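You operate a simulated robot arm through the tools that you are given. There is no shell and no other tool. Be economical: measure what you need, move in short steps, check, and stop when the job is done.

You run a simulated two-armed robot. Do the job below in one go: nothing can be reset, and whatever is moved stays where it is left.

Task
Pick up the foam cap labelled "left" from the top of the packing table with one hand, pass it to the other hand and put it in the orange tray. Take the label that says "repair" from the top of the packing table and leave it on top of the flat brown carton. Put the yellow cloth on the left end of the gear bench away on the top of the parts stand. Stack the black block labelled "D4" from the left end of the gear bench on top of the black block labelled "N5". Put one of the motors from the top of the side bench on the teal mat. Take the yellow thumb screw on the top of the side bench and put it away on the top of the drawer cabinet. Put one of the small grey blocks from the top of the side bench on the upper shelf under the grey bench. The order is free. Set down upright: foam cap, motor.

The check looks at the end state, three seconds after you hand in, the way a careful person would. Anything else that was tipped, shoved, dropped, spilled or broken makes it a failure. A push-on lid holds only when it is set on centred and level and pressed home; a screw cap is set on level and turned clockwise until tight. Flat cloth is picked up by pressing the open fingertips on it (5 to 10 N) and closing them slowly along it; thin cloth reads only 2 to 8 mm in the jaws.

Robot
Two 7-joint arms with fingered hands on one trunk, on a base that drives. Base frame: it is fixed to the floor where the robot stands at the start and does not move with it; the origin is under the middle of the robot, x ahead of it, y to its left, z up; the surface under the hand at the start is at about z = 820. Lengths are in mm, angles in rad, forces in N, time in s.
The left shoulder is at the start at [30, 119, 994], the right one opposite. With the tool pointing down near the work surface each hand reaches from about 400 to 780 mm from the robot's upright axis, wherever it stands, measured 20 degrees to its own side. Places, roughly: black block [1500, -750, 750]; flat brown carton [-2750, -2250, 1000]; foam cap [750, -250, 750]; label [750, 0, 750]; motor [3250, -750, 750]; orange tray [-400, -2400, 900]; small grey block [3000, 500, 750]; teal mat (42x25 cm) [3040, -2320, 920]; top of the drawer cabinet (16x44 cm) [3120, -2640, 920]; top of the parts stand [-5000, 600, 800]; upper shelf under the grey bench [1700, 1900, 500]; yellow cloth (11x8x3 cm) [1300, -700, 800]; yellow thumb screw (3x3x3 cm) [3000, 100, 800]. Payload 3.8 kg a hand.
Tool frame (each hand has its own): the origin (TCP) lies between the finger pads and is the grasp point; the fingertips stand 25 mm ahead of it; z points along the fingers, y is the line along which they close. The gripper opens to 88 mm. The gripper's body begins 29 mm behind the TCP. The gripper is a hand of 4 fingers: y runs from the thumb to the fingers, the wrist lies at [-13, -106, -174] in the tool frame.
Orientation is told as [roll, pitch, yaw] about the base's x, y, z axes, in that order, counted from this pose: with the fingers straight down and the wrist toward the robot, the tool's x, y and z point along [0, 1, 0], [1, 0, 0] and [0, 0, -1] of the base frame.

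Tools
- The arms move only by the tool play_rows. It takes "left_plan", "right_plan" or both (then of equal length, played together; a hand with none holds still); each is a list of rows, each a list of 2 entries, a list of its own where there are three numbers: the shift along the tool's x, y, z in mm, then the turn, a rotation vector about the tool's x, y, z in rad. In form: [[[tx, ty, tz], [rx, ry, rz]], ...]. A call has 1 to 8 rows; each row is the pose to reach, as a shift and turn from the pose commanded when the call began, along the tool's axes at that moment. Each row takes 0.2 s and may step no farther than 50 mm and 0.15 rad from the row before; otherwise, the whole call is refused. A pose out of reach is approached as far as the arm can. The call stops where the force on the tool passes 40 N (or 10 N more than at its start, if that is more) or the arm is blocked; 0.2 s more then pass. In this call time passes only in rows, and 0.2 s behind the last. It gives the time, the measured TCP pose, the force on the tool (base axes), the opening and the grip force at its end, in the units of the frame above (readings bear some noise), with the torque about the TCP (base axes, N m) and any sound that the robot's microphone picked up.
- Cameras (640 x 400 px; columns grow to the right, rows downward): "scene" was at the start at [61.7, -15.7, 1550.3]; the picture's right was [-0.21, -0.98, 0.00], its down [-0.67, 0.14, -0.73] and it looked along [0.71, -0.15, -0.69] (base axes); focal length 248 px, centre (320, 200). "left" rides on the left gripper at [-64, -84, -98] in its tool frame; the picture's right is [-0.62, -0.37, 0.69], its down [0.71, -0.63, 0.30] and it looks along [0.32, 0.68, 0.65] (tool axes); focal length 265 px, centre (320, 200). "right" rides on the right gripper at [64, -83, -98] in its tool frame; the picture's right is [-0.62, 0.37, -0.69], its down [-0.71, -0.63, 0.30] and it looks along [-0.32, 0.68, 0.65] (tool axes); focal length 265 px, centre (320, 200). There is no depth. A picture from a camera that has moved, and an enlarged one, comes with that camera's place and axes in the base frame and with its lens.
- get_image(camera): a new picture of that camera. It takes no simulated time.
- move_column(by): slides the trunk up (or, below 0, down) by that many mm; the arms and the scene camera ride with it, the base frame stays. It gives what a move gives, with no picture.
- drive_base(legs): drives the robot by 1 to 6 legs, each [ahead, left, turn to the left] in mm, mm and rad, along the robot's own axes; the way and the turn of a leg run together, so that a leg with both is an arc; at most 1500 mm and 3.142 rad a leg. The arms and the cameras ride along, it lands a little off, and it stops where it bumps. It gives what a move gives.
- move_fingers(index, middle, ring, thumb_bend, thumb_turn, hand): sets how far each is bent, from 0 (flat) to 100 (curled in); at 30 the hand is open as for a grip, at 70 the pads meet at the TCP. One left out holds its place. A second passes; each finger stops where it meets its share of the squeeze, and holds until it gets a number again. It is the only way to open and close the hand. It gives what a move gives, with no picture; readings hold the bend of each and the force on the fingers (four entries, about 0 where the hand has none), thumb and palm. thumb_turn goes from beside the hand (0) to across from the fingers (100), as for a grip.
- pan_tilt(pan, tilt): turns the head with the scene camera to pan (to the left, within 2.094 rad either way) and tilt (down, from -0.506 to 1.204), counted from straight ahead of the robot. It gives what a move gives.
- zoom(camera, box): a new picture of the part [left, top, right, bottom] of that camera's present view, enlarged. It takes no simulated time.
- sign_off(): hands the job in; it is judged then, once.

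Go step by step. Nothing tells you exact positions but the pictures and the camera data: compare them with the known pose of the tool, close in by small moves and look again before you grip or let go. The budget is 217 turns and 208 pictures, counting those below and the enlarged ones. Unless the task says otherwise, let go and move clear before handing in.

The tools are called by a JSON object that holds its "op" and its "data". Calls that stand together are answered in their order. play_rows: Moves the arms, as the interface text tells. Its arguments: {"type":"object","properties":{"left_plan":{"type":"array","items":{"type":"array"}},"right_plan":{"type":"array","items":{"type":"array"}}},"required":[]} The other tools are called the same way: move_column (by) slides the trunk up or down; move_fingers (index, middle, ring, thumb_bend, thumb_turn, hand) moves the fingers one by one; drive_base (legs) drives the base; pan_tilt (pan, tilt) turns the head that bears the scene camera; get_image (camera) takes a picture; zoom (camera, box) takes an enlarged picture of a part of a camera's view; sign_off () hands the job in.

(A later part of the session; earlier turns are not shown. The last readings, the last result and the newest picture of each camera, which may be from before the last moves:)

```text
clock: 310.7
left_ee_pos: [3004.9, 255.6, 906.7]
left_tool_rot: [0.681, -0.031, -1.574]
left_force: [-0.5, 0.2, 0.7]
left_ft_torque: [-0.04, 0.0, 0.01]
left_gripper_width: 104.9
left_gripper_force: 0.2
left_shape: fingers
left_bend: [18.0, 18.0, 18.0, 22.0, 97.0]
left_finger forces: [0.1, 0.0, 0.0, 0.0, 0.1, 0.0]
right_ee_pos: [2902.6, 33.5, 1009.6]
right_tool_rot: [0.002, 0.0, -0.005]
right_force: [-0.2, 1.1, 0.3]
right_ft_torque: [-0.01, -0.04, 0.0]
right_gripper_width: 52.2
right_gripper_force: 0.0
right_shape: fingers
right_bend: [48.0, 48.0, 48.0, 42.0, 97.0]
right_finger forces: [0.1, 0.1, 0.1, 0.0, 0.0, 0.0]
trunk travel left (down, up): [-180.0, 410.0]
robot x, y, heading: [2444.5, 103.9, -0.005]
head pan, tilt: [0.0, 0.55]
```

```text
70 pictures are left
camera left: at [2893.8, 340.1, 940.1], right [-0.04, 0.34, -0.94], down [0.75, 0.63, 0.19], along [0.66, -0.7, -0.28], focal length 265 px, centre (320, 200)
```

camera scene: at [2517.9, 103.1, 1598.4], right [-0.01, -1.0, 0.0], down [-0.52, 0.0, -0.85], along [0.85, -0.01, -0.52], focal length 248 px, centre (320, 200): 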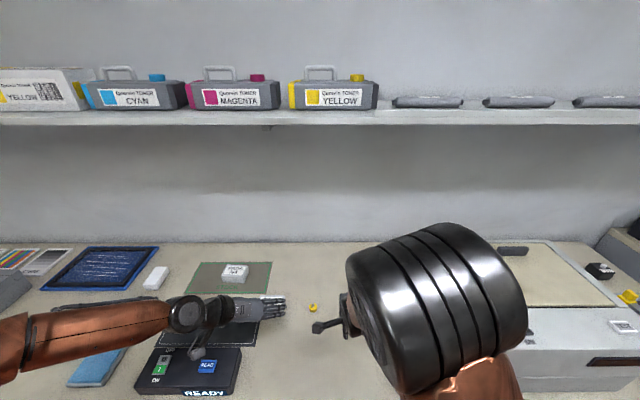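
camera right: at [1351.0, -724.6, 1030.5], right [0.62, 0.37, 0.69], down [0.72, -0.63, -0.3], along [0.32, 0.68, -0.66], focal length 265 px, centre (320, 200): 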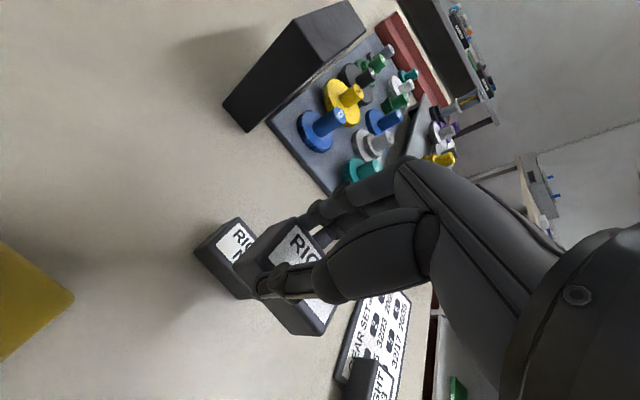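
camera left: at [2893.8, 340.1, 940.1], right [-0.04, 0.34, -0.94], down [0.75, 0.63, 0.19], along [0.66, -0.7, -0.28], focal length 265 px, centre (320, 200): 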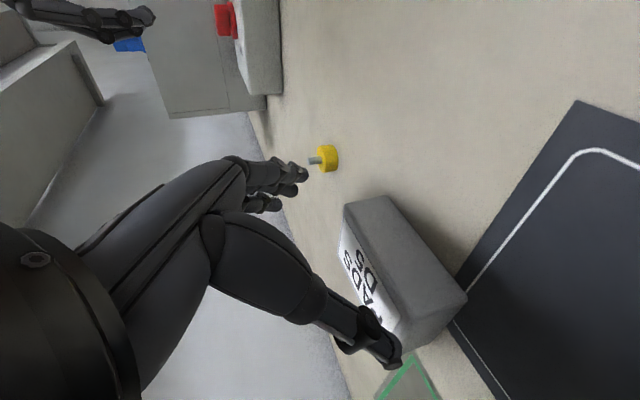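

The block is centred between thumb and fingers (near face x≈3028, y 212–299). I advance 50 mm along the hand axis.

{"op": "play_rows", "data": {"left_plan": [[[0, 0, 18], [0, 0, 0]], [[0, 0, 34], [0, 0, 0]], [[0, 0, 44], [0, 0, 0]], [[0, 0, 50], [0, 0, 0]]]}}

{"op": "move_fingers", "data": {"hand": "left", "index": 36, "middle": 36, "ring": 36, "thumb_bend": 38}}

{"op": "get_image", "data": {"camera": "left"}}

```text
clock: 311.7
left_ee_pos: [3034.5, 253.4, 868.8]
left_tool_rot: [0.681, -0.035, -1.574]
left_force: [-3.2, -0.3, 8.2]
left_ft_torque: [0.01, 0.11, -0.1]
left_gripper_width: 108.3
left_gripper_force: 4.2
left_shape: fingers
left_bend: [17.0, 18.0, 18.0, 20.0, 98.0]
left_finger forces: [3.5, 0.0, 0.1, 0.0, 4.3, 0.0]
right_ee_pos: [2899.9, 33.4, 1010.8]
right_tool_rot: [0.002, -0.002, -0.005]
right_force: [-0.3, 0.4, 0.1]
right_ft_torque: [-0.02, -0.01, -0.03]
right_gripper_width: 52.5
right_gripper_force: 0.1
right_shape: fingers
right_bend: [48.0, 48.0, 48.0, 42.0, 97.0]
right_finger forces: [0.0, 0.0, 0.0, 0.0, 0.1, 0.1]
trunk travel left (down, up): [-180.0, 410.0]
robot x, y, heading: [2450.0, 104.1, -0.006]
head pan, tilt: [0.0, 0.55]
```

```text
clock: 312.7
left_ee_pos: [3034.7, 251.4, 868.9]
left_tool_rot: [0.683, -0.034, -1.573]
left_force: [-1.5, -2.3, 13.1]
left_ft_torque: [-0.03, 0.06, -0.11]
left_gripper_width: 102.2
left_gripper_force: 17.5
left_shape: fingers
left_bend: [22.0, 33.0, 33.0, 30.0, 99.0]
left_finger forces: [12.4, 2.5, 2.6, 0.0, 17.0, 0.0]
right_ee_pos: [2899.8, 33.1, 1010.7]
right_tool_rot: [0.001, -0.003, -0.005]
right_force: [-0.3, 0.2, 0.4]
right_ft_torque: [0.02, 0.05, 0.01]
right_gripper_width: 52.2
right_gripper_force: 0.1
right_shape: fingers
right_bend: [48.0, 48.0, 48.0, 42.0, 97.0]
right_finger forces: [0.0, 0.0, 0.0, 0.0, 0.0, 0.1]
trunk travel left (down, up): [-180.0, 410.0]
robot x, y, heading: [2448.9, 103.6, -0.007]
head pan, tilt: [0.0, 0.55]
```

```text
69 pictures are left
camera left: at [2923.1, 338.1, 901.1], right [-0.04, 0.34, -0.94], down [0.75, 0.63, 0.19], along [0.66, -0.7, -0.28], focal length 265 px, centre (320, 200)
```

left: 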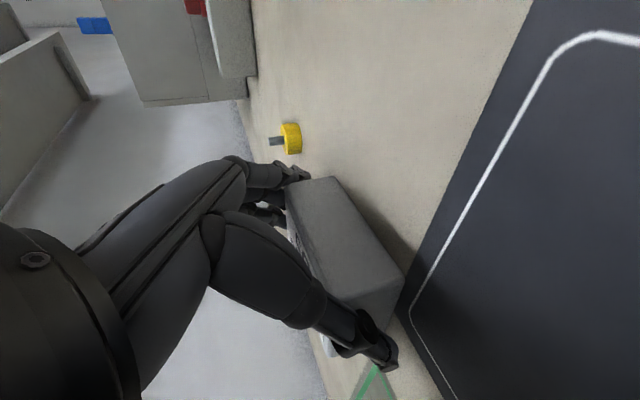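

Contact on both sides. I tighten and lift slightly to test the hold.

{"op": "move_fingers", "data": {"hand": "left", "index": 50, "middle": 50, "ring": 50, "thumb_bend": 50}}

{"op": "play_rows", "data": {"left_plan": [[[6, 0, -8], [0, 0, 0]], [[13, 0, -16], [0, 0, 0]], [[25, 0, -31], [0, 0, 0]]]}}

{"op": "get_image", "data": {"camera": "left"}}

```text
clock: 313.7
left_ee_pos: [3034.9, 254.1, 867.3]
left_tool_rot: [0.683, -0.033, -1.575]
left_force: [1.0, -0.9, 16.8]
left_ft_torque: [0.11, 0.07, -0.18]
left_gripper_width: 95.4
left_gripper_force: 32.5
left_shape: fingers
left_bend: [24.0, 38.0, 37.0, 34.0, 98.0]
left_finger forces: [13.6, 7.1, 10.0, 0.0, 33.9, 0.0]
right_ee_pos: [2900.4, 33.1, 1009.6]
right_tool_rot: [0.001, -0.002, -0.006]
right_force: [-0.8, 0.7, 0.6]
right_ft_torque: [-0.01, 0.02, 0.02]
right_gripper_width: 52.3
right_gripper_force: 0.0
right_shape: fingers
right_bend: [48.0, 48.0, 48.0, 42.0, 97.0]
right_finger forces: [0.0, 0.0, 0.0, 0.1, 0.0, 0.0]
trunk travel left (down, up): [-180.0, 410.0]
robot x, y, heading: [2444.2, 102.3, -0.01]
head pan, tilt: [0.0, 0.55]
```

```text
clock: 314.5
left_ee_pos: [3036.7, 253.5, 904.6]
left_tool_rot: [0.68, -0.034, -1.574]
left_force: [-1.0, 0.1, -1.0]
left_ft_torque: [0.0, 0.02, 0.0]
left_gripper_width: 94.4
left_gripper_force: 27.2
left_shape: fingers
left_bend: [24.0, 39.0, 39.0, 35.0, 94.0]
left_finger forces: [11.7, 6.6, 8.6, 0.0, 28.2, 0.0]
right_ee_pos: [2902.8, 33.1, 1010.0]
right_tool_rot: [0.002, 0.0, -0.006]
right_force: [0.2, -1.1, -0.7]
right_ft_torque: [0.03, 0.02, -0.02]
right_gripper_width: 52.2
right_gripper_force: 0.0
right_shape: fingers
right_bend: [48.0, 48.0, 48.0, 42.0, 97.0]
right_finger forces: [0.1, 0.1, 0.2, 0.1, 0.1, 0.0]
trunk travel left (down, up): [-180.0, 410.0]
robot x, y, heading: [2447.8, 100.1, -0.01]
head pan, tilt: [0.0, 0.55]
```

```text
68 pictures are left
camera left: at [2925.3, 339.1, 938.7], right [-0.05, 0.34, -0.94], down [0.75, 0.63, 0.19], along [0.66, -0.7, -0.28], focal length 265 px, centre (320, 200)
```

left: 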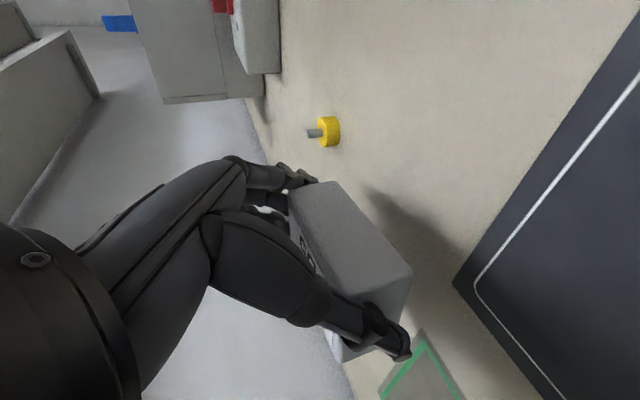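

D5 is held. While here, I also fetch the screw with the right hand: left hand moves aside, right hand goes above the screw at ≈[3050,118].

{"op": "play_rows", "data": {"left_plan": [[[8, -14, -10], [0, 0, 0]], [[16, -28, -20], [0, 0, 0]], [[24, -42, -30], [0, 0, 0]], [[32, -56, -40], [0, 0, 0]], [[38, -70, -47], [0, 0, 0]]], "right_plan": [[[17, 30, 20], [0, 0, 0]], [[34, 60, 42], [0, 0, 0]], [[51, 90, 64], [0, 0, 0]], [[68, 120, 87], [0, 0, 0]], [[84, 148, 110], [0, 0, 0]]]}}

{"op": "get_image", "data": {"camera": "right"}}

```text
clock: 315.7
left_ee_pos: [3037.7, 326.5, 967.0]
left_tool_rot: [0.678, -0.035, -1.573]
left_force: [0.7, 0.2, -0.4]
left_ft_torque: [-0.01, 0.02, 0.01]
left_gripper_width: 94.4
left_gripper_force: 27.2
left_shape: fingers
left_bend: [25.0, 39.0, 39.0, 35.0, 94.0]
left_finger forces: [11.8, 6.7, 8.7, 0.1, 27.8, 0.0]
right_ee_pos: [3050.2, 113.9, 899.4]
right_tool_rot: [0.001, 0.003, -0.005]
right_force: [-1.2, 0.5, -0.2]
right_ft_torque: [0.01, -0.01, 0.01]
right_gripper_width: 52.5
right_gripper_force: 0.0
right_shape: fingers
right_bend: [48.0, 48.0, 48.0, 42.0, 97.0]
right_finger forces: [0.0, 0.1, 0.0, 0.1, 0.0, 0.1]
trunk travel left (down, up): [-180.0, 410.0]
robot x, y, heading: [2445.1, 101.5, -0.006]
head pan, tilt: [0.0, 0.55]
```

```text
67 pictures are left
camera right: at [2968.6, 178.5, 997.2], right [0.37, -0.62, 0.69], down [-0.63, -0.71, -0.3], along [0.68, -0.33, -0.66], focal length 265 px, centre (320, 200)
```

right: 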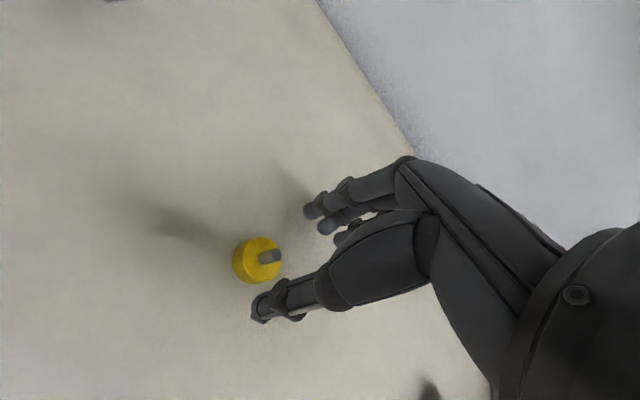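

The screw is nearly under the hand ([3047,119]). I adjust, lower around it and close.

{"op": "play_rows", "data": {"right_plan": [[[5, -3, 15], [0, 0, 0]], [[5, -3, 30], [0, 0, 0]], [[5, -3, 38], [0, 0, 0]]]}}

{"op": "get_image", "data": {"camera": "right"}}

```text
clock: 316.5
left_ee_pos: [3034.8, 324.4, 968.8]
left_tool_rot: [0.68, -0.033, -1.575]
left_force: [0.5, 0.1, 0.1]
left_ft_torque: [0.0, 0.0, 0.01]
left_gripper_width: 94.4
left_gripper_force: 28.1
left_shape: fingers
left_bend: [25.0, 39.0, 39.0, 35.0, 94.0]
left_finger forces: [11.7, 6.7, 8.5, 0.0, 27.8, 0.0]
right_ee_pos: [3048.2, 120.5, 867.0]
right_tool_rot: [0.005, -0.013, -0.005]
right_force: [0.9, -2.7, 22.7]
right_ft_torque: [-0.21, -0.65, -0.06]
right_gripper_width: 52.6
right_gripper_force: 11.2
right_shape: fingers
right_bend: [48.0, 47.0, 48.0, 42.0, 97.0]
right_finger forces: [4.0, 18.3, 0.0, 0.0, 0.3, 0.0]
trunk travel left (down, up): [-180.0, 410.0]
robot x, y, heading: [2445.7, 100.5, -0.008]
head pan, tilt: [0.0, 0.55]
```

```text
66 pictures are left
camera right: at [2964.9, 184.1, 964.6], right [0.36, -0.62, 0.69], down [-0.63, -0.71, -0.32], along [0.69, -0.32, -0.65], focal length 265 px, centre (320, 200)
```

right: 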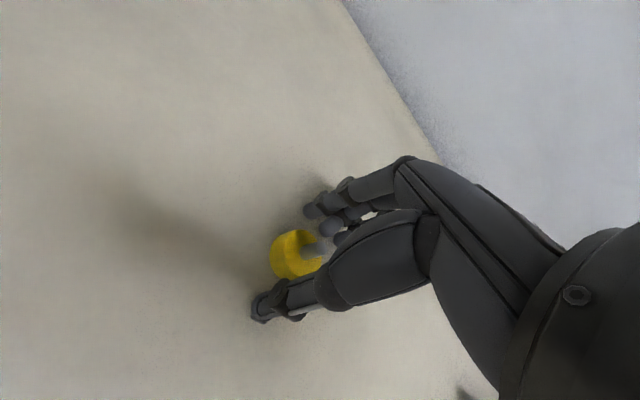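

The middle finger touches the bench. I raise 4 mm and close on the screw head.

{"op": "play_rows", "data": {"right_plan": [[[0, 0, -3], [0, 0, 0]]]}}

{"op": "move_fingers", "data": {"hand": "right", "index": 60, "middle": 60, "ring": 60, "thumb_bend": 58}}

{"op": "get_image", "data": {"camera": "right"}}

```text
clock: 316.9
left_ee_pos: [3034.6, 324.9, 966.3]
left_tool_rot: [0.681, -0.033, -1.575]
left_force: [0.3, -0.9, -0.7]
left_ft_torque: [-0.01, 0.0, -0.03]
left_gripper_width: 94.2
left_gripper_force: 27.1
left_shape: fingers
left_bend: [25.0, 39.0, 39.0, 35.0, 94.0]
left_finger forces: [11.6, 6.7, 8.6, 0.0, 27.9, 0.0]
right_ee_pos: [3045.4, 120.1, 867.9]
right_tool_rot: [0.003, -0.005, -0.006]
right_force: [2.7, -2.6, 19.8]
right_ft_torque: [-0.2, -0.68, -0.04]
right_gripper_width: 53.9
right_gripper_force: 10.6
right_shape: fingers
right_bend: [47.0, 45.0, 48.0, 42.0, 97.0]
right_finger forces: [1.9, 18.5, 0.0, 0.0, 0.0, 0.0]
trunk travel left (down, up): [-180.0, 410.0]
robot x, y, heading: [2446.7, 102.9, -0.007]
head pan, tilt: [0.0, 0.55]
```

```text
clock: 317.9
left_ee_pos: [3035.5, 324.4, 967.5]
left_tool_rot: [0.681, -0.032, -1.575]
left_force: [-0.2, 0.3, -1.0]
left_ft_torque: [0.0, 0.0, 0.0]
left_gripper_width: 94.1
left_gripper_force: 27.1
left_shape: fingers
left_bend: [25.0, 39.0, 39.0, 35.0, 94.0]
left_finger forces: [11.6, 6.7, 8.5, 0.1, 27.8, 0.0]
right_ee_pos: [3047.7, 120.8, 868.9]
right_tool_rot: [0.007, -0.008, -0.003]
right_force: [9.0, -3.4, 25.9]
right_ft_torque: [-0.33, -0.99, -0.01]
right_gripper_width: 23.3
right_gripper_force: 12.7
right_shape: fingers
right_bend: [60.0, 49.0, 60.0, 57.0, 97.0]
right_finger forces: [0.0, 25.8, 0.0, 0.0, 0.0, 0.0]
trunk travel left (down, up): [-180.0, 410.0]
robot x, y, heading: [2447.7, 103.8, -0.006]
head pan, tilt: [0.0, 0.55]
```

```text
65 pictures are left
camera right: at [2964.5, 184.7, 966.2], right [0.36, -0.62, 0.69], down [-0.63, -0.71, -0.31], along [0.69, -0.32, -0.65], focal length 265 px, centre (320, 200)
```

right: 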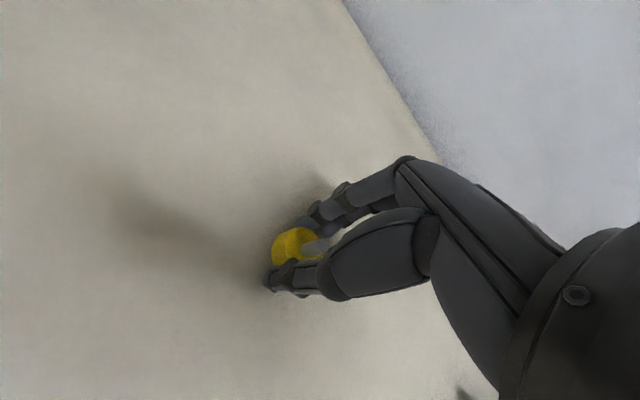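

The middle finger is blocked by the screw's upright shaft. I open, raise ~9 mm and pinch the shaft instead, as with the label's tab.

{"op": "move_fingers", "data": {"hand": "right", "index": 48, "middle": 46, "ring": 48, "thumb_bend": 46}}

{"op": "play_rows", "data": {"right_plan": [[[0, 0, -6], [0, 0, 0]], [[0, 0, -12], [0, 0, 0]]]}}

{"op": "move_fingers", "data": {"hand": "right", "index": 60, "middle": 60, "ring": 60, "thumb_bend": 60}}

{"op": "zoom", "data": {"camera": "right", "box": [220, 180, 400, 310]}}

```text
clock: 318.9
left_ee_pos: [3034.9, 325.0, 968.6]
left_tool_rot: [0.681, -0.033, -1.574]
left_force: [0.1, 0.7, -0.7]
left_ft_torque: [0.01, -0.02, 0.01]
left_gripper_width: 94.4
left_gripper_force: 27.5
left_shape: fingers
left_bend: [25.0, 39.0, 39.0, 35.0, 94.0]
left_finger forces: [11.5, 6.6, 8.6, 0.0, 27.8, 0.1]
right_ee_pos: [3044.5, 121.9, 868.2]
right_tool_rot: [0.004, -0.004, -0.004]
right_force: [-5.3, -1.3, 27.8]
right_ft_torque: [-0.04, -0.66, 0.04]
right_gripper_width: 39.3
right_gripper_force: 14.2
right_shape: fingers
right_bend: [56.0, 45.0, 48.0, 46.0, 97.0]
right_finger forces: [15.5, 12.8, 0.0, 0.0, 0.1, 0.0]
trunk travel left (down, up): [-180.0, 410.0]
robot x, y, heading: [2451.5, 101.0, -0.004]
head pan, tilt: [0.0, 0.55]
```

```text
clock: 319.5
left_ee_pos: [3037.0, 325.3, 966.1]
left_tool_rot: [0.681, -0.035, -1.574]
left_force: [-0.1, -0.4, -0.9]
left_ft_torque: [-0.01, -0.02, -0.01]
left_gripper_width: 94.2
left_gripper_force: 27.4
left_shape: fingers
left_bend: [25.0, 39.0, 39.0, 35.0, 94.0]
left_finger forces: [11.6, 6.7, 8.6, 0.0, 27.8, 0.1]
right_ee_pos: [3044.7, 120.0, 873.1]
right_tool_rot: [0.0, 0.006, -0.007]
right_force: [0.2, 0.1, -0.1]
right_ft_torque: [-0.01, -0.01, 0.01]
right_gripper_width: 47.8
right_gripper_force: 0.1
right_shape: fingers
right_bend: [48.0, 46.0, 48.0, 46.0, 97.0]
right_finger forces: [0.0, 0.0, 0.0, 0.0, 0.0, 0.0]
trunk travel left (down, up): [-180.0, 410.0]
robot x, y, heading: [2452.4, 100.7, -0.009]
head pan, tilt: [0.0, 0.55]
```

```text
clock: 320.5
left_ee_pos: [3036.9, 325.2, 967.1]
left_tool_rot: [0.681, -0.035, -1.575]
left_force: [-0.6, 1.3, -1.2]
left_ft_torque: [-0.02, 0.02, 0.01]
left_gripper_width: 94.2
left_gripper_force: 27.7
left_shape: fingers
left_bend: [25.0, 39.0, 39.0, 35.0, 94.0]
left_finger forces: [11.5, 6.7, 8.6, 0.1, 27.8, 0.0]
right_ee_pos: [3046.7, 120.7, 875.8]
right_tool_rot: [0.002, 0.0, -0.006]
right_force: [0.9, 0.3, -0.2]
right_ft_torque: [0.03, 0.06, -0.05]
right_gripper_width: 22.2
right_gripper_force: 0.2
right_shape: fingers
right_bend: [59.0, 60.0, 60.0, 59.0, 97.0]
right_finger forces: [0.6, 0.0, 0.0, 0.0, 0.6, 0.1]
trunk travel left (down, up): [-180.0, 410.0]
robot x, y, heading: [2442.8, 102.2, -0.008]
head pan, tilt: [0.0, 0.55]
```

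```text
3.08 times, centred on (310, 245) of right
camera zoom: at [2964.7, 184.9, 974.0], right [0.37, -0.62, 0.69], down [-0.63, -0.71, -0.31], along [0.68, -0.33, -0.65], focal length 817 px, centre (351, 62)
```

zoom: 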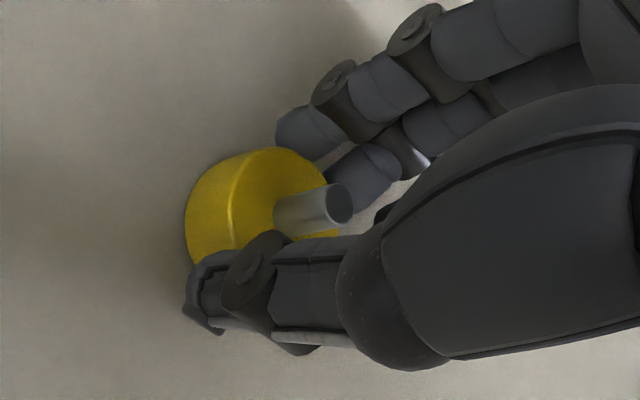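

Thumb and index now touch the head's rim with the shaft clear. I squeeze further.

{"op": "move_fingers", "data": {"hand": "right", "index": 68, "middle": 68, "ring": 64, "thumb_bend": 66}}

{"op": "zoom", "data": {"camera": "right", "box": [220, 180, 400, 310]}}

```text
clock: 321.5
left_ee_pos: [3036.7, 325.3, 966.9]
left_tool_rot: [0.681, -0.035, -1.575]
left_force: [0.0, -0.1, -0.5]
left_ft_torque: [0.01, -0.03, 0.03]
left_gripper_width: 94.0
left_gripper_force: 27.3
left_shape: fingers
left_bend: [25.0, 39.0, 39.0, 35.0, 94.0]
left_finger forces: [11.6, 6.7, 8.6, 0.0, 27.8, 0.1]
right_ee_pos: [3047.4, 121.5, 874.3]
right_tool_rot: [0.004, -0.001, -0.004]
right_force: [-0.4, -0.4, -0.1]
right_ft_torque: [0.01, -0.04, 0.01]
right_gripper_width: 19.3
right_gripper_force: 5.7
right_shape: fingers
right_bend: [62.0, 65.0, 64.0, 60.0, 97.0]
right_finger forces: [3.4, 2.4, 0.0, 0.0, 5.6, 0.0]
trunk travel left (down, up): [-180.0, 410.0]
robot x, y, heading: [2445.8, 105.2, -0.01]
head pan, tilt: [0.0, 0.55]
```

```text
3.08 times, centred on (310, 245) of right
camera zoom: at [2964.7, 185.0, 974.0], right [0.37, -0.62, 0.69], down [-0.63, -0.71, -0.31], along [0.68, -0.33, -0.65], focal length 817 px, centre (351, 62)
```

zoom: 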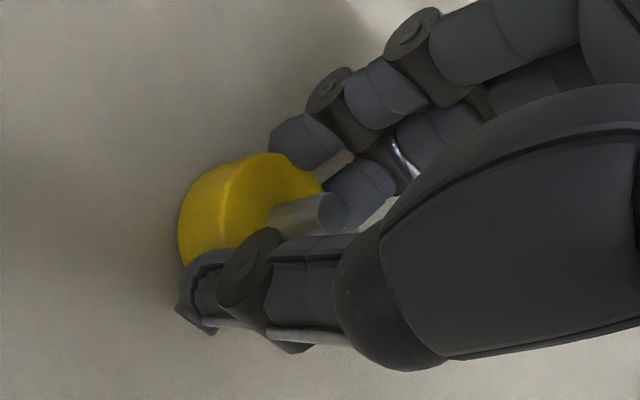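

A good three-point hold (head rim and shaft). I tighten and lift gently.

{"op": "move_fingers", "data": {"hand": "right", "index": 74, "middle": 73, "thumb_bend": 72}}

{"op": "play_rows", "data": {"right_plan": [[[0, 0, -10], [0, 0, 0]], [[0, 0, -30], [0, 0, 0]], [[0, 0, -60], [0, 0, 0]], [[0, -20, -90], [0, 0, 0]], [[0, -60, -115], [0, 0, 0]], [[0, -100, -125], [0, 0, 0]]]}}

{"op": "zoom", "data": {"camera": "right", "box": [220, 180, 400, 310]}}

```text
clock: 322.5
left_ee_pos: [3037.1, 326.6, 966.5]
left_tool_rot: [0.681, -0.034, -1.574]
left_force: [0.1, 0.3, -0.9]
left_ft_torque: [0.01, 0.01, 0.0]
left_gripper_width: 94.1
left_gripper_force: 26.7
left_shape: fingers
left_bend: [25.0, 39.0, 39.0, 35.0, 94.0]
left_finger forces: [11.6, 6.8, 8.5, 0.0, 27.9, 0.1]
right_ee_pos: [3046.7, 121.0, 874.5]
right_tool_rot: [0.001, -0.001, -0.005]
right_force: [-0.3, -0.2, 0.9]
right_ft_torque: [0.0, 0.02, 0.0]
right_gripper_width: 18.4
right_gripper_force: 12.7
right_shape: fingers
right_bend: [72.0, 72.0, 64.0, 58.0, 95.0]
right_finger forces: [8.3, 5.3, 0.0, 0.1, 12.2, 0.1]
trunk travel left (down, up): [-180.0, 410.0]
robot x, y, heading: [2444.6, 102.7, -0.006]
head pan, tilt: [0.0, 0.55]
```

```text
clock: 323.9
left_ee_pos: [3035.6, 325.0, 966.4]
left_tool_rot: [0.679, -0.035, -1.574]
left_force: [-0.5, 0.1, -0.3]
left_ft_torque: [0.0, 0.01, -0.01]
left_gripper_width: 94.3
left_gripper_force: 26.8
left_shape: fingers
left_bend: [25.0, 39.0, 39.0, 35.0, 94.0]
left_finger forces: [11.7, 6.7, 8.5, 0.0, 27.8, 0.1]
right_ee_pos: [2946.5, 122.4, 1000.5]
right_tool_rot: [0.002, -0.001, -0.007]
right_force: [-0.4, -0.3, -0.9]
right_ft_torque: [0.03, 0.01, 0.02]
right_gripper_width: 18.0
right_gripper_force: 12.6
right_shape: fingers
right_bend: [72.0, 72.0, 64.0, 58.0, 95.0]
right_finger forces: [8.2, 5.4, 0.0, 0.0, 12.2, 0.0]
trunk travel left (down, up): [-180.0, 410.0]
robot x, y, heading: [2448.2, 100.5, -0.006]
head pan, tilt: [0.0, 0.55]
```

```text
3.08 times, centred on (310, 245) of right
camera zoom: at [2863.4, 186.4, 1098.5], right [0.36, -0.62, 0.69], down [-0.63, -0.71, -0.31], along [0.68, -0.33, -0.65], focal length 817 px, centre (351, 62)
```

zoom: 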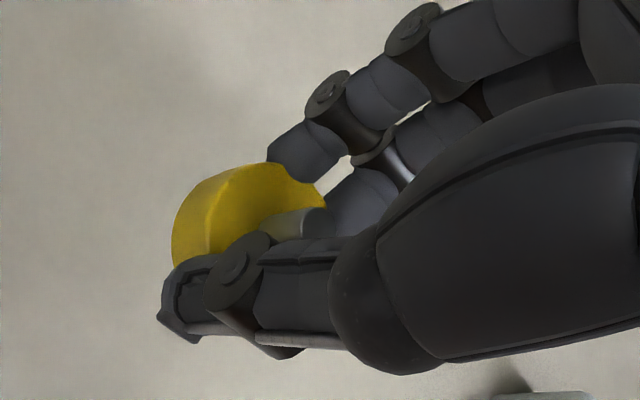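

The screw is held. Now to the grey bench with D5: back off, move north, turn to face the bench and look at its under-shelf.

{"op": "drive_base", "data": {"legs": [[-220, 0, 0.006], [0, 850, 0], [0, 0, 1.571], [0, 400, 0]]}}

{"op": "pan_tilt", "data": {"pan": 0.15, "tilt": 0.7}}

{"op": "move_column", "data": {"by": -175}}

{"op": "get_image", "data": {"camera": "scene"}}

```text
clock: 329.9
left_ee_pos: [2808.6, 1193.8, 972.5]
left_tool_rot: [0.68, -0.052, -1.599]
left_force: [-5.8, -12.3, 9.7]
left_ft_torque: [-0.11, -0.02, -0.4]
left_gripper_width: 88.4
left_gripper_force: 24.5
left_shape: fingers
left_bend: [25.0, 37.0, 38.0, 36.0, 96.0]
left_finger forces: [14.6, 7.7, 9.2, 0.0, 17.5, 0.0]
right_ee_pos: [2723.1, 1007.3, 1000.0]
right_tool_rot: [0.003, 0.0, -0.002]
right_force: [0.5, 0.8, -0.4]
right_ft_torque: [0.01, -0.01, 0.01]
right_gripper_width: 18.1
right_gripper_force: 13.0
right_shape: fingers
right_bend: [72.0, 72.0, 64.0, 58.0, 95.0]
right_finger forces: [8.1, 5.3, 0.0, 0.0, 12.1, 0.0]
trunk travel left (down, up): [-180.0, 410.0]
robot x, y, heading: [2224.5, 985.9, -0.003]
head pan, tilt: [0.0, 0.55]
heard: click
stopped in leg 2: the force on the tool passed its limit at 42 N (the readings are from after the stop); the commanded pose is now the measured one
```

```text
clock: 330.6
left_ee_pos: [2808.4, 1194.9, 971.9]
left_tool_rot: [0.682, -0.049, -1.594]
left_force: [-6.9, -19.7, 11.7]
left_ft_torque: [-0.33, -0.05, -0.61]
left_gripper_width: 88.3
left_gripper_force: 25.6
left_shape: fingers
left_bend: [24.0, 36.0, 37.0, 36.0, 97.0]
left_finger forces: [16.1, 9.3, 10.9, 0.1, 14.2, 0.0]
right_ee_pos: [2721.8, 1005.7, 999.8]
right_tool_rot: [0.003, -0.002, -0.003]
right_force: [0.6, -0.7, 0.1]
right_ft_torque: [-0.01, 0.03, -0.04]
right_gripper_width: 18.2
right_gripper_force: 12.5
right_shape: fingers
right_bend: [72.0, 72.0, 64.0, 58.0, 95.0]
right_finger forces: [8.1, 5.3, 0.1, 0.0, 12.2, 0.1]
trunk travel left (down, up): [-180.0, 410.0]
robot x, y, heading: [2223.2, 983.3, -0.0]
head pan, tilt: [0.15, 0.7]
```

```text
clock: 331.1
left_ee_pos: [2811.9, 1191.5, 968.4]
left_tool_rot: [0.693, -0.057, -1.606]
left_force: [-10.6, -10.3, 22.6]
left_ft_torque: [0.52, 0.02, -0.1]
left_gripper_width: 88.6
left_gripper_force: 27.5
left_shape: fingers
left_bend: [26.0, 38.0, 38.0, 35.0, 100.0]
left_finger forces: [12.9, 7.4, 9.5, 0.0, 25.6, 0.0]
right_ee_pos: [2722.6, 1007.3, 988.9]
right_tool_rot: [0.002, -0.002, -0.001]
right_force: [-0.2, 0.4, -0.4]
right_ft_torque: [0.0, -0.01, -0.02]
right_gripper_width: 18.0
right_gripper_force: 13.0
right_shape: fingers
right_bend: [72.0, 72.0, 64.0, 58.0, 95.0]
right_finger forces: [8.2, 5.3, 0.0, 0.0, 12.2, 0.1]
trunk travel left (down, up): [-169.0, 421.0]
robot x, y, heading: [2221.9, 983.8, -0.001]
head pan, tilt: [0.15, 0.7]
stopped: the force on the tool passed its limit at 44 N (the readings are from after the stop); the commanded pose is now the measured one
```

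```text
61 pictures are left
camera scene: at [2286.9, 999.0, 1574.2], right [0.15, -0.99, 0.0], down [-0.64, -0.09, -0.77], along [0.76, 0.11, -0.64], focal length 248 px, centre (320, 200)
```

scene: 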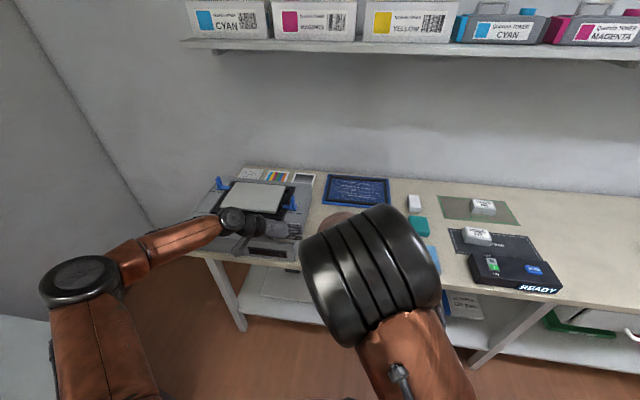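

The left hand ran into a device on the bench's north end. I raise the trunk first and then back straight off.

{"op": "move_column", "data": {"by": 30}}

{"op": "zoom", "data": {"camera": "scene", "box": [180, 150, 340, 280]}}

```text
clock: 331.8
left_ee_pos: [2810.9, 1196.1, 995.7]
left_tool_rot: [0.688, -0.051, -1.595]
left_force: [-2.2, -6.1, 8.2]
left_ft_torque: [-0.14, -0.08, -0.15]
left_gripper_width: 58.1
left_gripper_force: 5.7
left_shape: fingers
left_bend: [33.0, 42.0, 46.0, 49.0, 98.0]
left_finger forces: [2.1, 3.6, 3.1, 0.0, 3.3, 0.1]
right_ee_pos: [2723.3, 1007.8, 1018.0]
right_tool_rot: [0.004, 0.002, 0.001]
right_force: [-0.4, -0.2, 0.1]
right_ft_torque: [-0.01, -0.03, 0.0]
right_gripper_width: 18.0
right_gripper_force: 13.2
right_shape: fingers
right_bend: [72.0, 72.0, 64.0, 58.0, 95.0]
right_finger forces: [8.2, 5.4, 0.0, 0.0, 12.2, 0.0]
trunk travel left (down, up): [-199.0, 391.0]
robot x, y, heading: [2222.9, 987.5, -0.004]
head pan, tilt: [0.15, 0.7]
```

```text
3.08 times, centred on (260, 215) of scene
camera zoom: at [2289.3, 998.9, 1604.2], right [0.15, -0.99, 0.0], down [-0.64, -0.09, -0.77], along [0.76, 0.11, -0.64], focal length 764 px, centre (505, 154)
```

zoom: 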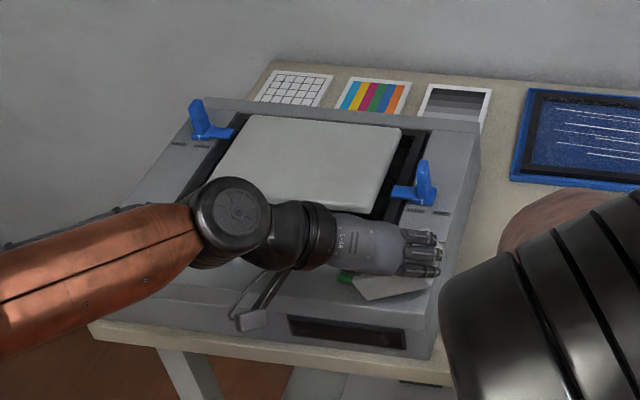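

The grip on D5 has loosened. I look with the left camera before doing anything.

{"op": "get_image", "data": {"camera": "left"}}

```text
59 pictures are left
camera left: at [2702.1, 1284.5, 1025.3], right [-0.03, 0.32, -0.95], down [0.76, 0.62, 0.19], along [0.65, -0.71, -0.26], focal length 265 px, centre (320, 200)
```

left: 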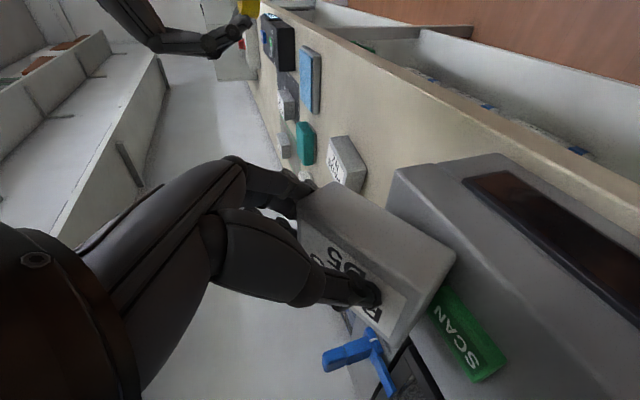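

D5 is still in the hand but turned. I tighten the grip before moving.

{"op": "move_fingers", "data": {"hand": "left", "index": 56, "middle": 58, "ring": 60, "thumb_bend": 60}}

{"op": "play_rows", "data": {"left_plan": [[[13, 0, -16], [0, 0, 0]], [[25, 0, -31], [0, 0, 0]]]}}

{"op": "get_image", "data": {"camera": "left"}}

```text
clock: 332.8
left_ee_pos: [2810.4, 1192.0, 996.2]
left_tool_rot: [0.691, -0.053, -1.599]
left_force: [-1.2, -17.8, 15.5]
left_ft_torque: [-0.48, -0.26, -0.35]
left_gripper_width: 51.0
left_gripper_force: 16.1
left_shape: fingers
left_bend: [42.0, 48.0, 52.0, 52.0, 99.0]
left_finger forces: [10.9, 9.1, 6.3, 0.0, 5.9, 0.0]
right_ee_pos: [2721.9, 1006.4, 1018.0]
right_tool_rot: [0.004, -0.002, 0.001]
right_force: [0.8, 0.9, -0.1]
right_ft_torque: [-0.02, 0.03, -0.05]
right_gripper_width: 18.1
right_gripper_force: 12.7
right_shape: fingers
right_bend: [72.0, 72.0, 64.0, 58.0, 95.0]
right_finger forces: [8.2, 5.3, 0.0, 0.1, 12.2, 0.0]
trunk travel left (down, up): [-199.0, 391.0]
robot x, y, heading: [2225.0, 987.4, 0.001]
head pan, tilt: [0.15, 0.7]
```

```text
clock: 333.4
left_ee_pos: [2812.7, 1201.2, 1031.7]
left_tool_rot: [0.687, -0.048, -1.593]
left_force: [0.6, 0.5, -0.4]
left_ft_torque: [0.0, 0.01, 0.0]
left_gripper_width: 25.1
left_gripper_force: 0.0
left_shape: fingers
left_bend: [56.0, 57.0, 60.0, 60.0, 98.0]
left_finger forces: [0.1, 0.1, 0.1, 0.0, 0.0, 0.0]
right_ee_pos: [2723.1, 1009.6, 1018.5]
right_tool_rot: [0.003, -0.001, 0.0]
right_force: [0.1, 0.1, 0.2]
right_ft_torque: [-0.02, -0.02, 0.0]
right_gripper_width: 18.2
right_gripper_force: 13.2
right_shape: fingers
right_bend: [72.0, 72.0, 64.0, 58.0, 95.0]
right_finger forces: [8.2, 5.3, 0.0, 0.0, 12.3, 0.0]
trunk travel left (down, up): [-199.0, 391.0]
robot x, y, heading: [2227.2, 984.5, -0.0]
head pan, tilt: [0.15, 0.7]
```

```text
58 pictures are left
camera left: at [2702.2, 1289.3, 1063.7], right [-0.04, 0.32, -0.95], down [0.76, 0.62, 0.19], along [0.65, -0.71, -0.27], focal length 265 px, centre (320, 200)
```

left: 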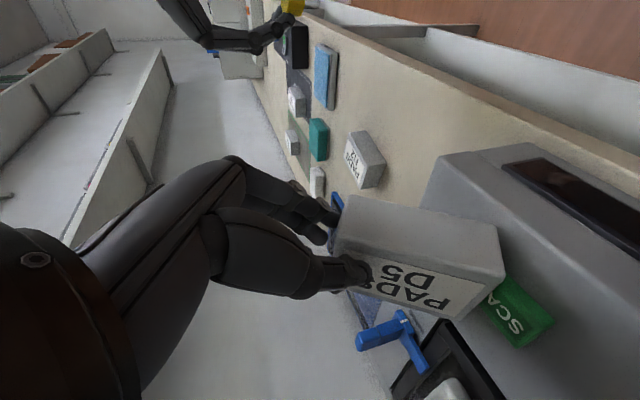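

D5 has slipped and rests on top of the scanner device. I withdraw the left hand upward and look.

{"op": "play_rows", "data": {"left_plan": [[[-5, -10, -40], [0, 0, 0]], [[-15, -30, -75], [0, 0, 0]], [[-30, -60, -105], [0, 0, 0]], [[-45, -90, -135], [0, 0, 0]]]}}

{"op": "zoom", "data": {"camera": "scene", "box": [180, 150, 340, 280]}}

```text
clock: 334.4
left_ee_pos: [2692.7, 1296.8, 1105.8]
left_tool_rot: [0.688, -0.05, -1.596]
left_force: [0.3, 0.5, -0.2]
left_ft_torque: [0.0, 0.0, 0.03]
left_gripper_width: 24.8
left_gripper_force: 0.1
left_shape: fingers
left_bend: [56.0, 57.0, 60.0, 60.0, 98.0]
left_finger forces: [0.0, 0.1, 0.0, 0.0, 0.0, 0.0]
right_ee_pos: [2722.9, 1009.6, 1018.8]
right_tool_rot: [0.003, -0.002, -0.001]
right_force: [-0.2, 0.0, -0.7]
right_ft_torque: [0.0, -0.04, 0.01]
right_gripper_width: 17.9
right_gripper_force: 12.8
right_shape: fingers
right_bend: [72.0, 72.0, 64.0, 58.0, 95.0]
right_finger forces: [8.3, 5.2, 0.1, 0.1, 12.2, 0.0]
trunk travel left (down, up): [-199.0, 391.0]
robot x, y, heading: [2224.2, 987.2, -0.004]
head pan, tilt: [0.15, 0.7]
```

```text
3.08 times, centred on (260, 215) of scene
camera zoom: at [2288.4, 1000.7, 1604.2], right [0.15, -0.99, 0.0], down [-0.64, -0.09, -0.77], along [0.76, 0.11, -0.64], focal length 764 px, centre (505, 154)
```

zoom: 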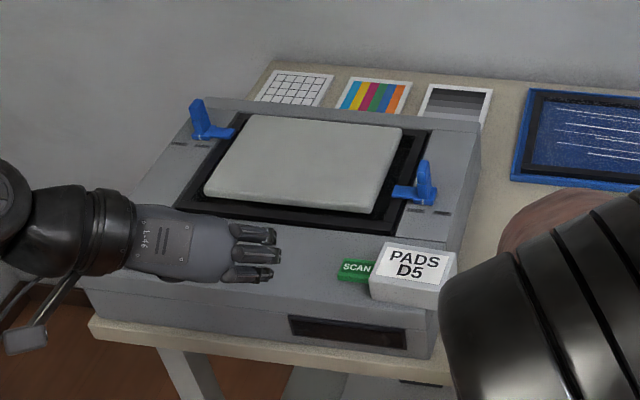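

D5 lies flat, label up, on the scanner's front edge at ≈[2890,1205]. I open the left hand and approach it again the same way.

{"op": "move_fingers", "data": {"hand": "left", "index": 16, "middle": 16, "ring": 16, "thumb_bend": 20}}

{"op": "play_rows", "data": {"left_plan": [[[7, 18, 34], [0, 0, 0]], [[14, 36, 68], [0, 0, 0]], [[21, 54, 100], [0, 0, 0]], [[28, 73, 130], [0, 0, 0]], [[35, 92, 160], [0, 0, 0]]]}}

{"op": "get_image", "data": {"camera": "left"}}

```text
clock: 335.4
left_ee_pos: [2694.5, 1296.2, 1105.1]
left_tool_rot: [0.687, -0.053, -1.596]
left_force: [-1.1, 0.0, 0.1]
left_ft_torque: [0.0, 0.01, -0.04]
left_gripper_width: 107.7
left_gripper_force: 0.2
left_shape: fingers
left_bend: [16.0, 16.0, 16.0, 20.0, 98.0]
left_finger forces: [0.0, 0.0, 0.0, 0.0, 0.0, 0.1]
right_ee_pos: [2723.9, 1008.4, 1018.2]
right_tool_rot: [0.003, 0.0, 0.001]
right_force: [-0.1, -1.2, -1.4]
right_ft_torque: [0.0, 0.0, 0.02]
right_gripper_width: 18.1
right_gripper_force: 12.7
right_shape: fingers
right_bend: [72.0, 72.0, 64.0, 58.0, 95.0]
right_finger forces: [8.2, 5.3, 0.1, 0.1, 12.2, 0.0]
trunk travel left (down, up): [-199.0, 391.0]
robot x, y, heading: [2225.8, 984.9, -0.002]
head pan, tilt: [0.15, 0.7]
```

```text
clock: 336.6
left_ee_pos: [2821.9, 1198.8, 1005.2]
left_tool_rot: [0.686, -0.052, -1.593]
left_force: [-0.8, 0.5, 0.1]
left_ft_torque: [0.04, -0.01, 0.0]
left_gripper_width: 107.7
left_gripper_force: 0.0
left_shape: fingers
left_bend: [16.0, 16.0, 16.0, 20.0, 98.0]
left_finger forces: [0.0, 0.0, 0.1, 0.1, 0.0, 0.0]
right_ee_pos: [2723.4, 1008.1, 1018.2]
right_tool_rot: [0.003, 0.0, 0.0]
right_force: [0.2, 0.3, 0.0]
right_ft_torque: [0.02, -0.01, 0.04]
right_gripper_width: 17.8
right_gripper_force: 12.8
right_shape: fingers
right_bend: [72.0, 72.0, 64.0, 58.0, 95.0]
right_finger forces: [8.2, 5.3, 0.1, 0.1, 12.2, 0.0]
trunk travel left (down, up): [-199.0, 391.0]
robot x, y, heading: [2226.3, 987.4, -0.001]
head pan, tilt: [0.15, 0.7]
```

```text
56 pictures are left
camera left: at [2711.3, 1286.5, 1036.6], right [-0.03, 0.32, -0.95], down [0.76, 0.62, 0.19], along [0.65, -0.71, -0.26], focal length 265 px, centre (320, 200)
```

left: 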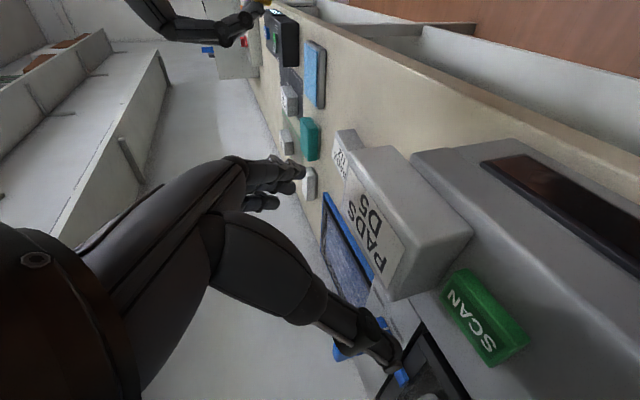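

D5's top is at z≈966, centre ≈[2835,1190], slightly turned. I descend vertically around its ends, with the hand turned to match.

{"op": "play_rows", "data": {"left_plan": [[[-8, 6, 8], [-0.04, 0, 0.05]], [[-16, 8, 16], [-0.075, 0, 0.093]], [[-24, 8, 24], [-0.075, 0, 0.093]]]}}

{"op": "get_image", "data": {"camera": "left"}}

```text
clock: 337.4
left_ee_pos: [2815.6, 1186.8, 973.9]
left_tool_rot: [0.693, -0.051, -1.716]
left_force: [0.7, -0.3, 0.6]
left_ft_torque: [0.0, 0.01, 0.03]
left_gripper_width: 107.9
left_gripper_force: 0.0
left_shape: fingers
left_bend: [16.0, 16.0, 16.0, 20.0, 98.0]
left_finger forces: [0.0, 0.0, 0.0, 0.0, 0.0, 0.0]
right_ee_pos: [2723.9, 1008.8, 1019.2]
right_tool_rot: [0.002, 0.0, -0.002]
right_force: [-1.0, 0.5, 0.2]
right_ft_torque: [0.02, 0.0, 0.05]
right_gripper_width: 18.1
right_gripper_force: 13.0
right_shape: fingers
right_bend: [72.0, 72.0, 64.0, 58.0, 95.0]
right_finger forces: [8.2, 5.3, 0.0, 0.0, 12.3, 0.1]
trunk travel left (down, up): [-199.0, 391.0]
robot x, y, heading: [2223.5, 986.4, -0.003]
head pan, tilt: [0.15, 0.7]
```

```text
55 pictures are left
camera left: at [2718.8, 1287.3, 1003.5], right [0.01, 0.32, -0.95], down [0.83, 0.53, 0.19], along [0.56, -0.79, -0.26], focal length 265 px, centre (320, 200)
```

left: 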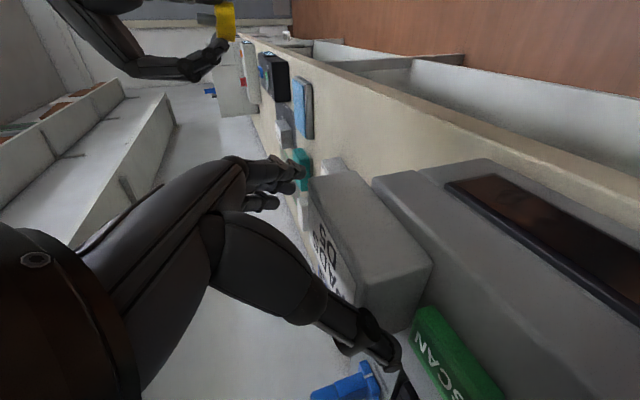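

Well straddled. I lower 6 mm more and close.

{"op": "play_rows", "data": {"left_plan": [[[-4, 0, 5], [0, 0, 0]]]}}

{"op": "move_fingers", "data": {"hand": "left", "index": 36, "middle": 38, "ring": 38, "thumb_bend": 38}}

{"op": "move_fingers", "data": {"hand": "left", "index": 52, "middle": 54, "ring": 54, "thumb_bend": 52}}

{"op": "play_rows", "data": {"left_plan": [[[9, 0, -12], [0, 0, 0]], [[25, 0, -31], [0, 0, 0]], [[45, 0, -55], [0, 0, 0]]]}}

{"op": "get_image", "data": {"camera": "left"}}

```text
clock: 337.8
left_ee_pos: [2817.3, 1186.6, 968.4]
left_tool_rot: [0.693, -0.051, -1.716]
left_force: [0.2, -0.1, 0.0]
left_ft_torque: [-0.02, -0.03, -0.02]
left_gripper_width: 108.1
left_gripper_force: 0.0
left_shape: fingers
left_bend: [16.0, 16.0, 16.0, 20.0, 98.0]
left_finger forces: [0.0, 0.1, 0.0, 0.1, 0.0, 0.1]
right_ee_pos: [2724.0, 1008.7, 1018.3]
right_tool_rot: [0.003, 0.001, -0.001]
right_force: [0.2, -0.3, 1.0]
right_ft_torque: [-0.02, -0.03, -0.02]
right_gripper_width: 18.0
right_gripper_force: 12.3
right_shape: fingers
right_bend: [72.0, 72.0, 64.0, 58.0, 95.0]
right_finger forces: [8.1, 5.3, 0.0, 0.1, 12.2, 0.1]
trunk travel left (down, up): [-199.0, 391.0]
robot x, y, heading: [2224.8, 983.3, 0.002]
head pan, tilt: [0.15, 0.7]
```

```text
clock: 338.8
left_ee_pos: [2816.6, 1186.6, 969.1]
left_tool_rot: [0.695, -0.051, -1.716]
left_force: [-0.2, -1.1, 4.0]
left_ft_torque: [-0.17, 0.01, -0.01]
left_gripper_width: 91.6
left_gripper_force: 11.1
left_shape: fingers
left_bend: [27.0, 35.0, 38.0, 30.0, 97.0]
left_finger forces: [10.0, 2.4, 0.1, 0.0, 9.9, 0.0]
right_ee_pos: [2722.8, 1008.2, 1018.6]
right_tool_rot: [0.003, 0.002, -0.002]
right_force: [-0.6, 0.1, 0.5]
right_ft_torque: [-0.01, -0.05, 0.02]
right_gripper_width: 18.1
right_gripper_force: 12.4
right_shape: fingers
right_bend: [72.0, 72.0, 64.0, 58.0, 95.0]
right_finger forces: [8.1, 5.2, 0.1, 0.0, 12.2, 0.1]
trunk travel left (down, up): [-199.0, 391.0]
robot x, y, heading: [2222.5, 988.6, -0.006]
head pan, tilt: [0.15, 0.7]
```

```text
clock: 339.8
left_ee_pos: [2816.2, 1186.7, 969.5]
left_tool_rot: [0.695, -0.05, -1.716]
left_force: [-0.5, -1.9, 12.3]
left_ft_torque: [-0.23, -0.04, -0.01]
left_gripper_width: 87.5
left_gripper_force: 23.9
left_shape: fingers
left_bend: [28.0, 39.0, 54.0, 33.0, 97.0]
left_finger forces: [15.9, 8.4, 2.2, 0.0, 21.1, 0.0]
right_ee_pos: [2722.4, 1007.2, 1020.4]
right_tool_rot: [0.001, -0.003, 0.0]
right_force: [0.8, -0.4, -0.7]
right_ft_torque: [0.0, 0.0, -0.03]
right_gripper_width: 18.0
right_gripper_force: 12.6
right_shape: fingers
right_bend: [72.0, 72.0, 64.0, 58.0, 95.0]
right_finger forces: [8.2, 5.3, 0.0, 0.0, 12.2, 0.0]
trunk travel left (down, up): [-199.0, 391.0]
robot x, y, heading: [2221.6, 985.4, -0.004]
head pan, tilt: [0.15, 0.7]
```

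```text
clock: 340.6
left_ee_pos: [2814.3, 1189.7, 1040.4]
left_tool_rot: [0.693, -0.051, -1.716]
left_force: [0.2, 0.4, -1.3]
left_ft_torque: [-0.01, 0.01, 0.04]
left_gripper_width: 85.3
left_gripper_force: 18.2
left_shape: fingers
left_bend: [29.0, 41.0, 54.0, 34.0, 96.0]
left_finger forces: [10.4, 7.0, 0.1, 0.1, 18.5, 0.0]
right_ee_pos: [2723.1, 1008.3, 1018.4]
right_tool_rot: [0.001, 0.002, 0.001]
right_force: [0.0, 0.1, -1.1]
right_ft_torque: [-0.03, -0.02, -0.02]
right_gripper_width: 17.9
right_gripper_force: 12.6
right_shape: fingers
right_bend: [72.0, 72.0, 64.0, 58.0, 95.0]
right_finger forces: [8.2, 5.3, 0.1, 0.0, 12.2, 0.0]
trunk travel left (down, up): [-199.0, 391.0]
robot x, y, heading: [2222.6, 987.3, -0.007]
head pan, tilt: [0.15, 0.7]
```

```text
54 pictures are left
camera left: at [2715.6, 1289.9, 1071.4], right [0.01, 0.32, -0.95], down [0.83, 0.53, 0.19], along [0.56, -0.79, -0.26], focal length 265 px, centre (320, 200)
```

left: 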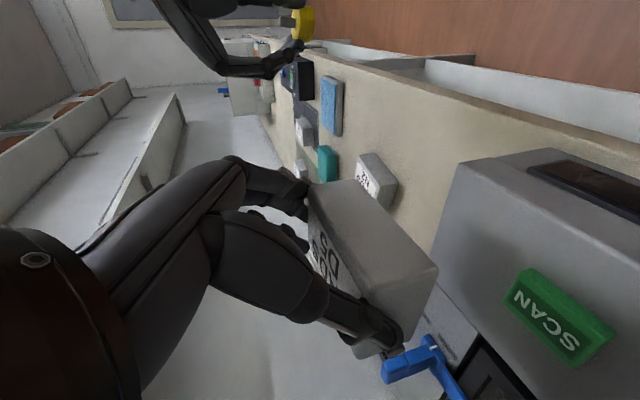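

D5 is firmly held again. I tighten, back away from the side bench, turn to the grey bench and lower the trunk.

{"op": "move_fingers", "data": {"hand": "left", "index": 62, "middle": 62, "thumb_bend": 60}}

{"op": "drive_base", "data": {"legs": [[-260, 0, 0], [0, 0, 1.571]]}}

{"op": "pan_tilt", "data": {"pan": 0.25, "tilt": 0.75}}

{"op": "get_image", "data": {"camera": "scene"}}

```text
clock: 341.6
left_ee_pos: [2813.7, 1187.9, 1041.8]
left_tool_rot: [0.691, -0.052, -1.716]
left_force: [-0.1, 0.6, -1.3]
left_ft_torque: [-0.01, 0.02, 0.02]
left_gripper_width: 82.8
left_gripper_force: 20.9
left_shape: fingers
left_bend: [37.0, 47.0, 54.0, 29.0, 96.0]
left_finger forces: [11.1, 9.9, 0.0, 0.0, 21.0, 0.1]
right_ee_pos: [2723.5, 1008.4, 1019.6]
right_tool_rot: [0.003, 0.0, 0.001]
right_force: [0.1, 0.2, -0.3]
right_ft_torque: [0.0, 0.02, 0.01]
right_gripper_width: 17.9
right_gripper_force: 12.7
right_shape: fingers
right_bend: [72.0, 72.0, 64.0, 58.0, 95.0]
right_finger forces: [8.1, 5.4, 0.0, 0.0, 12.2, 0.0]
trunk travel left (down, up): [-199.0, 391.0]
robot x, y, heading: [2222.0, 988.1, -0.004]
head pan, tilt: [0.15, 0.7]
```

```text
clock: 347.3
left_ee_pos: [1761.5, 1573.9, 1041.2]
left_tool_rot: [0.693, -0.05, -0.133]
left_force: [-1.1, 0.7, -0.3]
left_ft_torque: [-0.04, -0.03, 0.02]
left_gripper_width: 82.3
left_gripper_force: 20.5
left_shape: fingers
left_bend: [37.0, 48.0, 54.0, 29.0, 96.0]
left_finger forces: [10.7, 9.7, 0.0, 0.1, 20.4, 0.0]
right_ee_pos: [1943.3, 1485.7, 1019.0]
right_tool_rot: [0.002, -0.001, 1.579]
right_force: [0.1, -0.4, 0.4]
right_ft_torque: [0.0, 0.0, -0.01]
right_gripper_width: 17.8
right_gripper_force: 12.2
right_shape: fingers
right_bend: [72.0, 72.0, 64.0, 58.0, 95.0]
right_finger forces: [7.8, 5.1, 0.0, 0.0, 11.6, 0.0]
trunk travel left (down, up): [-199.0, 391.0]
robot x, y, heading: [1969.0, 985.6, 1.58]
head pan, tilt: [0.15, 0.7]
```

```text
clock: 348.0
left_ee_pos: [1761.4, 1574.4, 1040.8]
left_tool_rot: [0.694, -0.051, -0.132]
left_force: [0.4, -0.5, -0.2]
left_ft_torque: [-0.02, -0.02, 0.0]
left_gripper_width: 82.1
left_gripper_force: 20.0
left_shape: fingers
left_bend: [37.0, 48.0, 54.0, 29.0, 96.0]
left_finger forces: [10.7, 9.7, 0.0, 0.1, 20.4, 0.0]
right_ee_pos: [1942.1, 1485.5, 1019.2]
right_tool_rot: [0.001, -0.001, 1.581]
right_force: [0.1, 0.3, 0.3]
right_ft_torque: [0.01, 0.01, -0.04]
right_gripper_width: 17.5
right_gripper_force: 12.3
right_shape: fingers
right_bend: [72.0, 72.0, 64.0, 58.0, 95.0]
right_finger forces: [7.8, 5.2, 0.1, 0.0, 11.6, 0.1]
trunk travel left (down, up): [-199.0, 391.0]
robot x, y, heading: [1972.0, 985.2, 1.58]
head pan, tilt: [0.25, 0.75]
```

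```text
53 pictures are left
camera scene: at [1951.0, 1049.3, 1600.0], right [0.97, 0.26, 0.0], down [0.17, -0.66, -0.73], along [-0.19, 0.71, -0.68], focal length 248 px, centre (320, 200)
```

scene: 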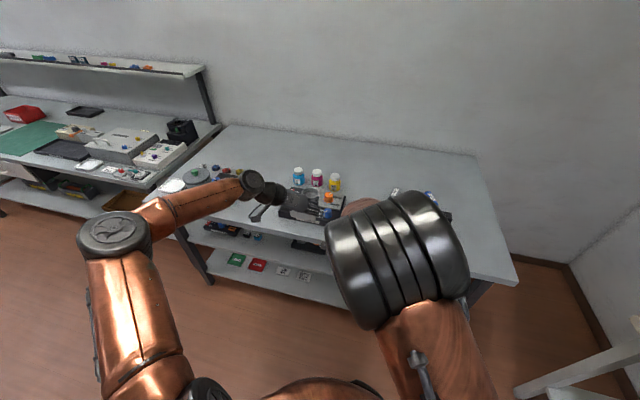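

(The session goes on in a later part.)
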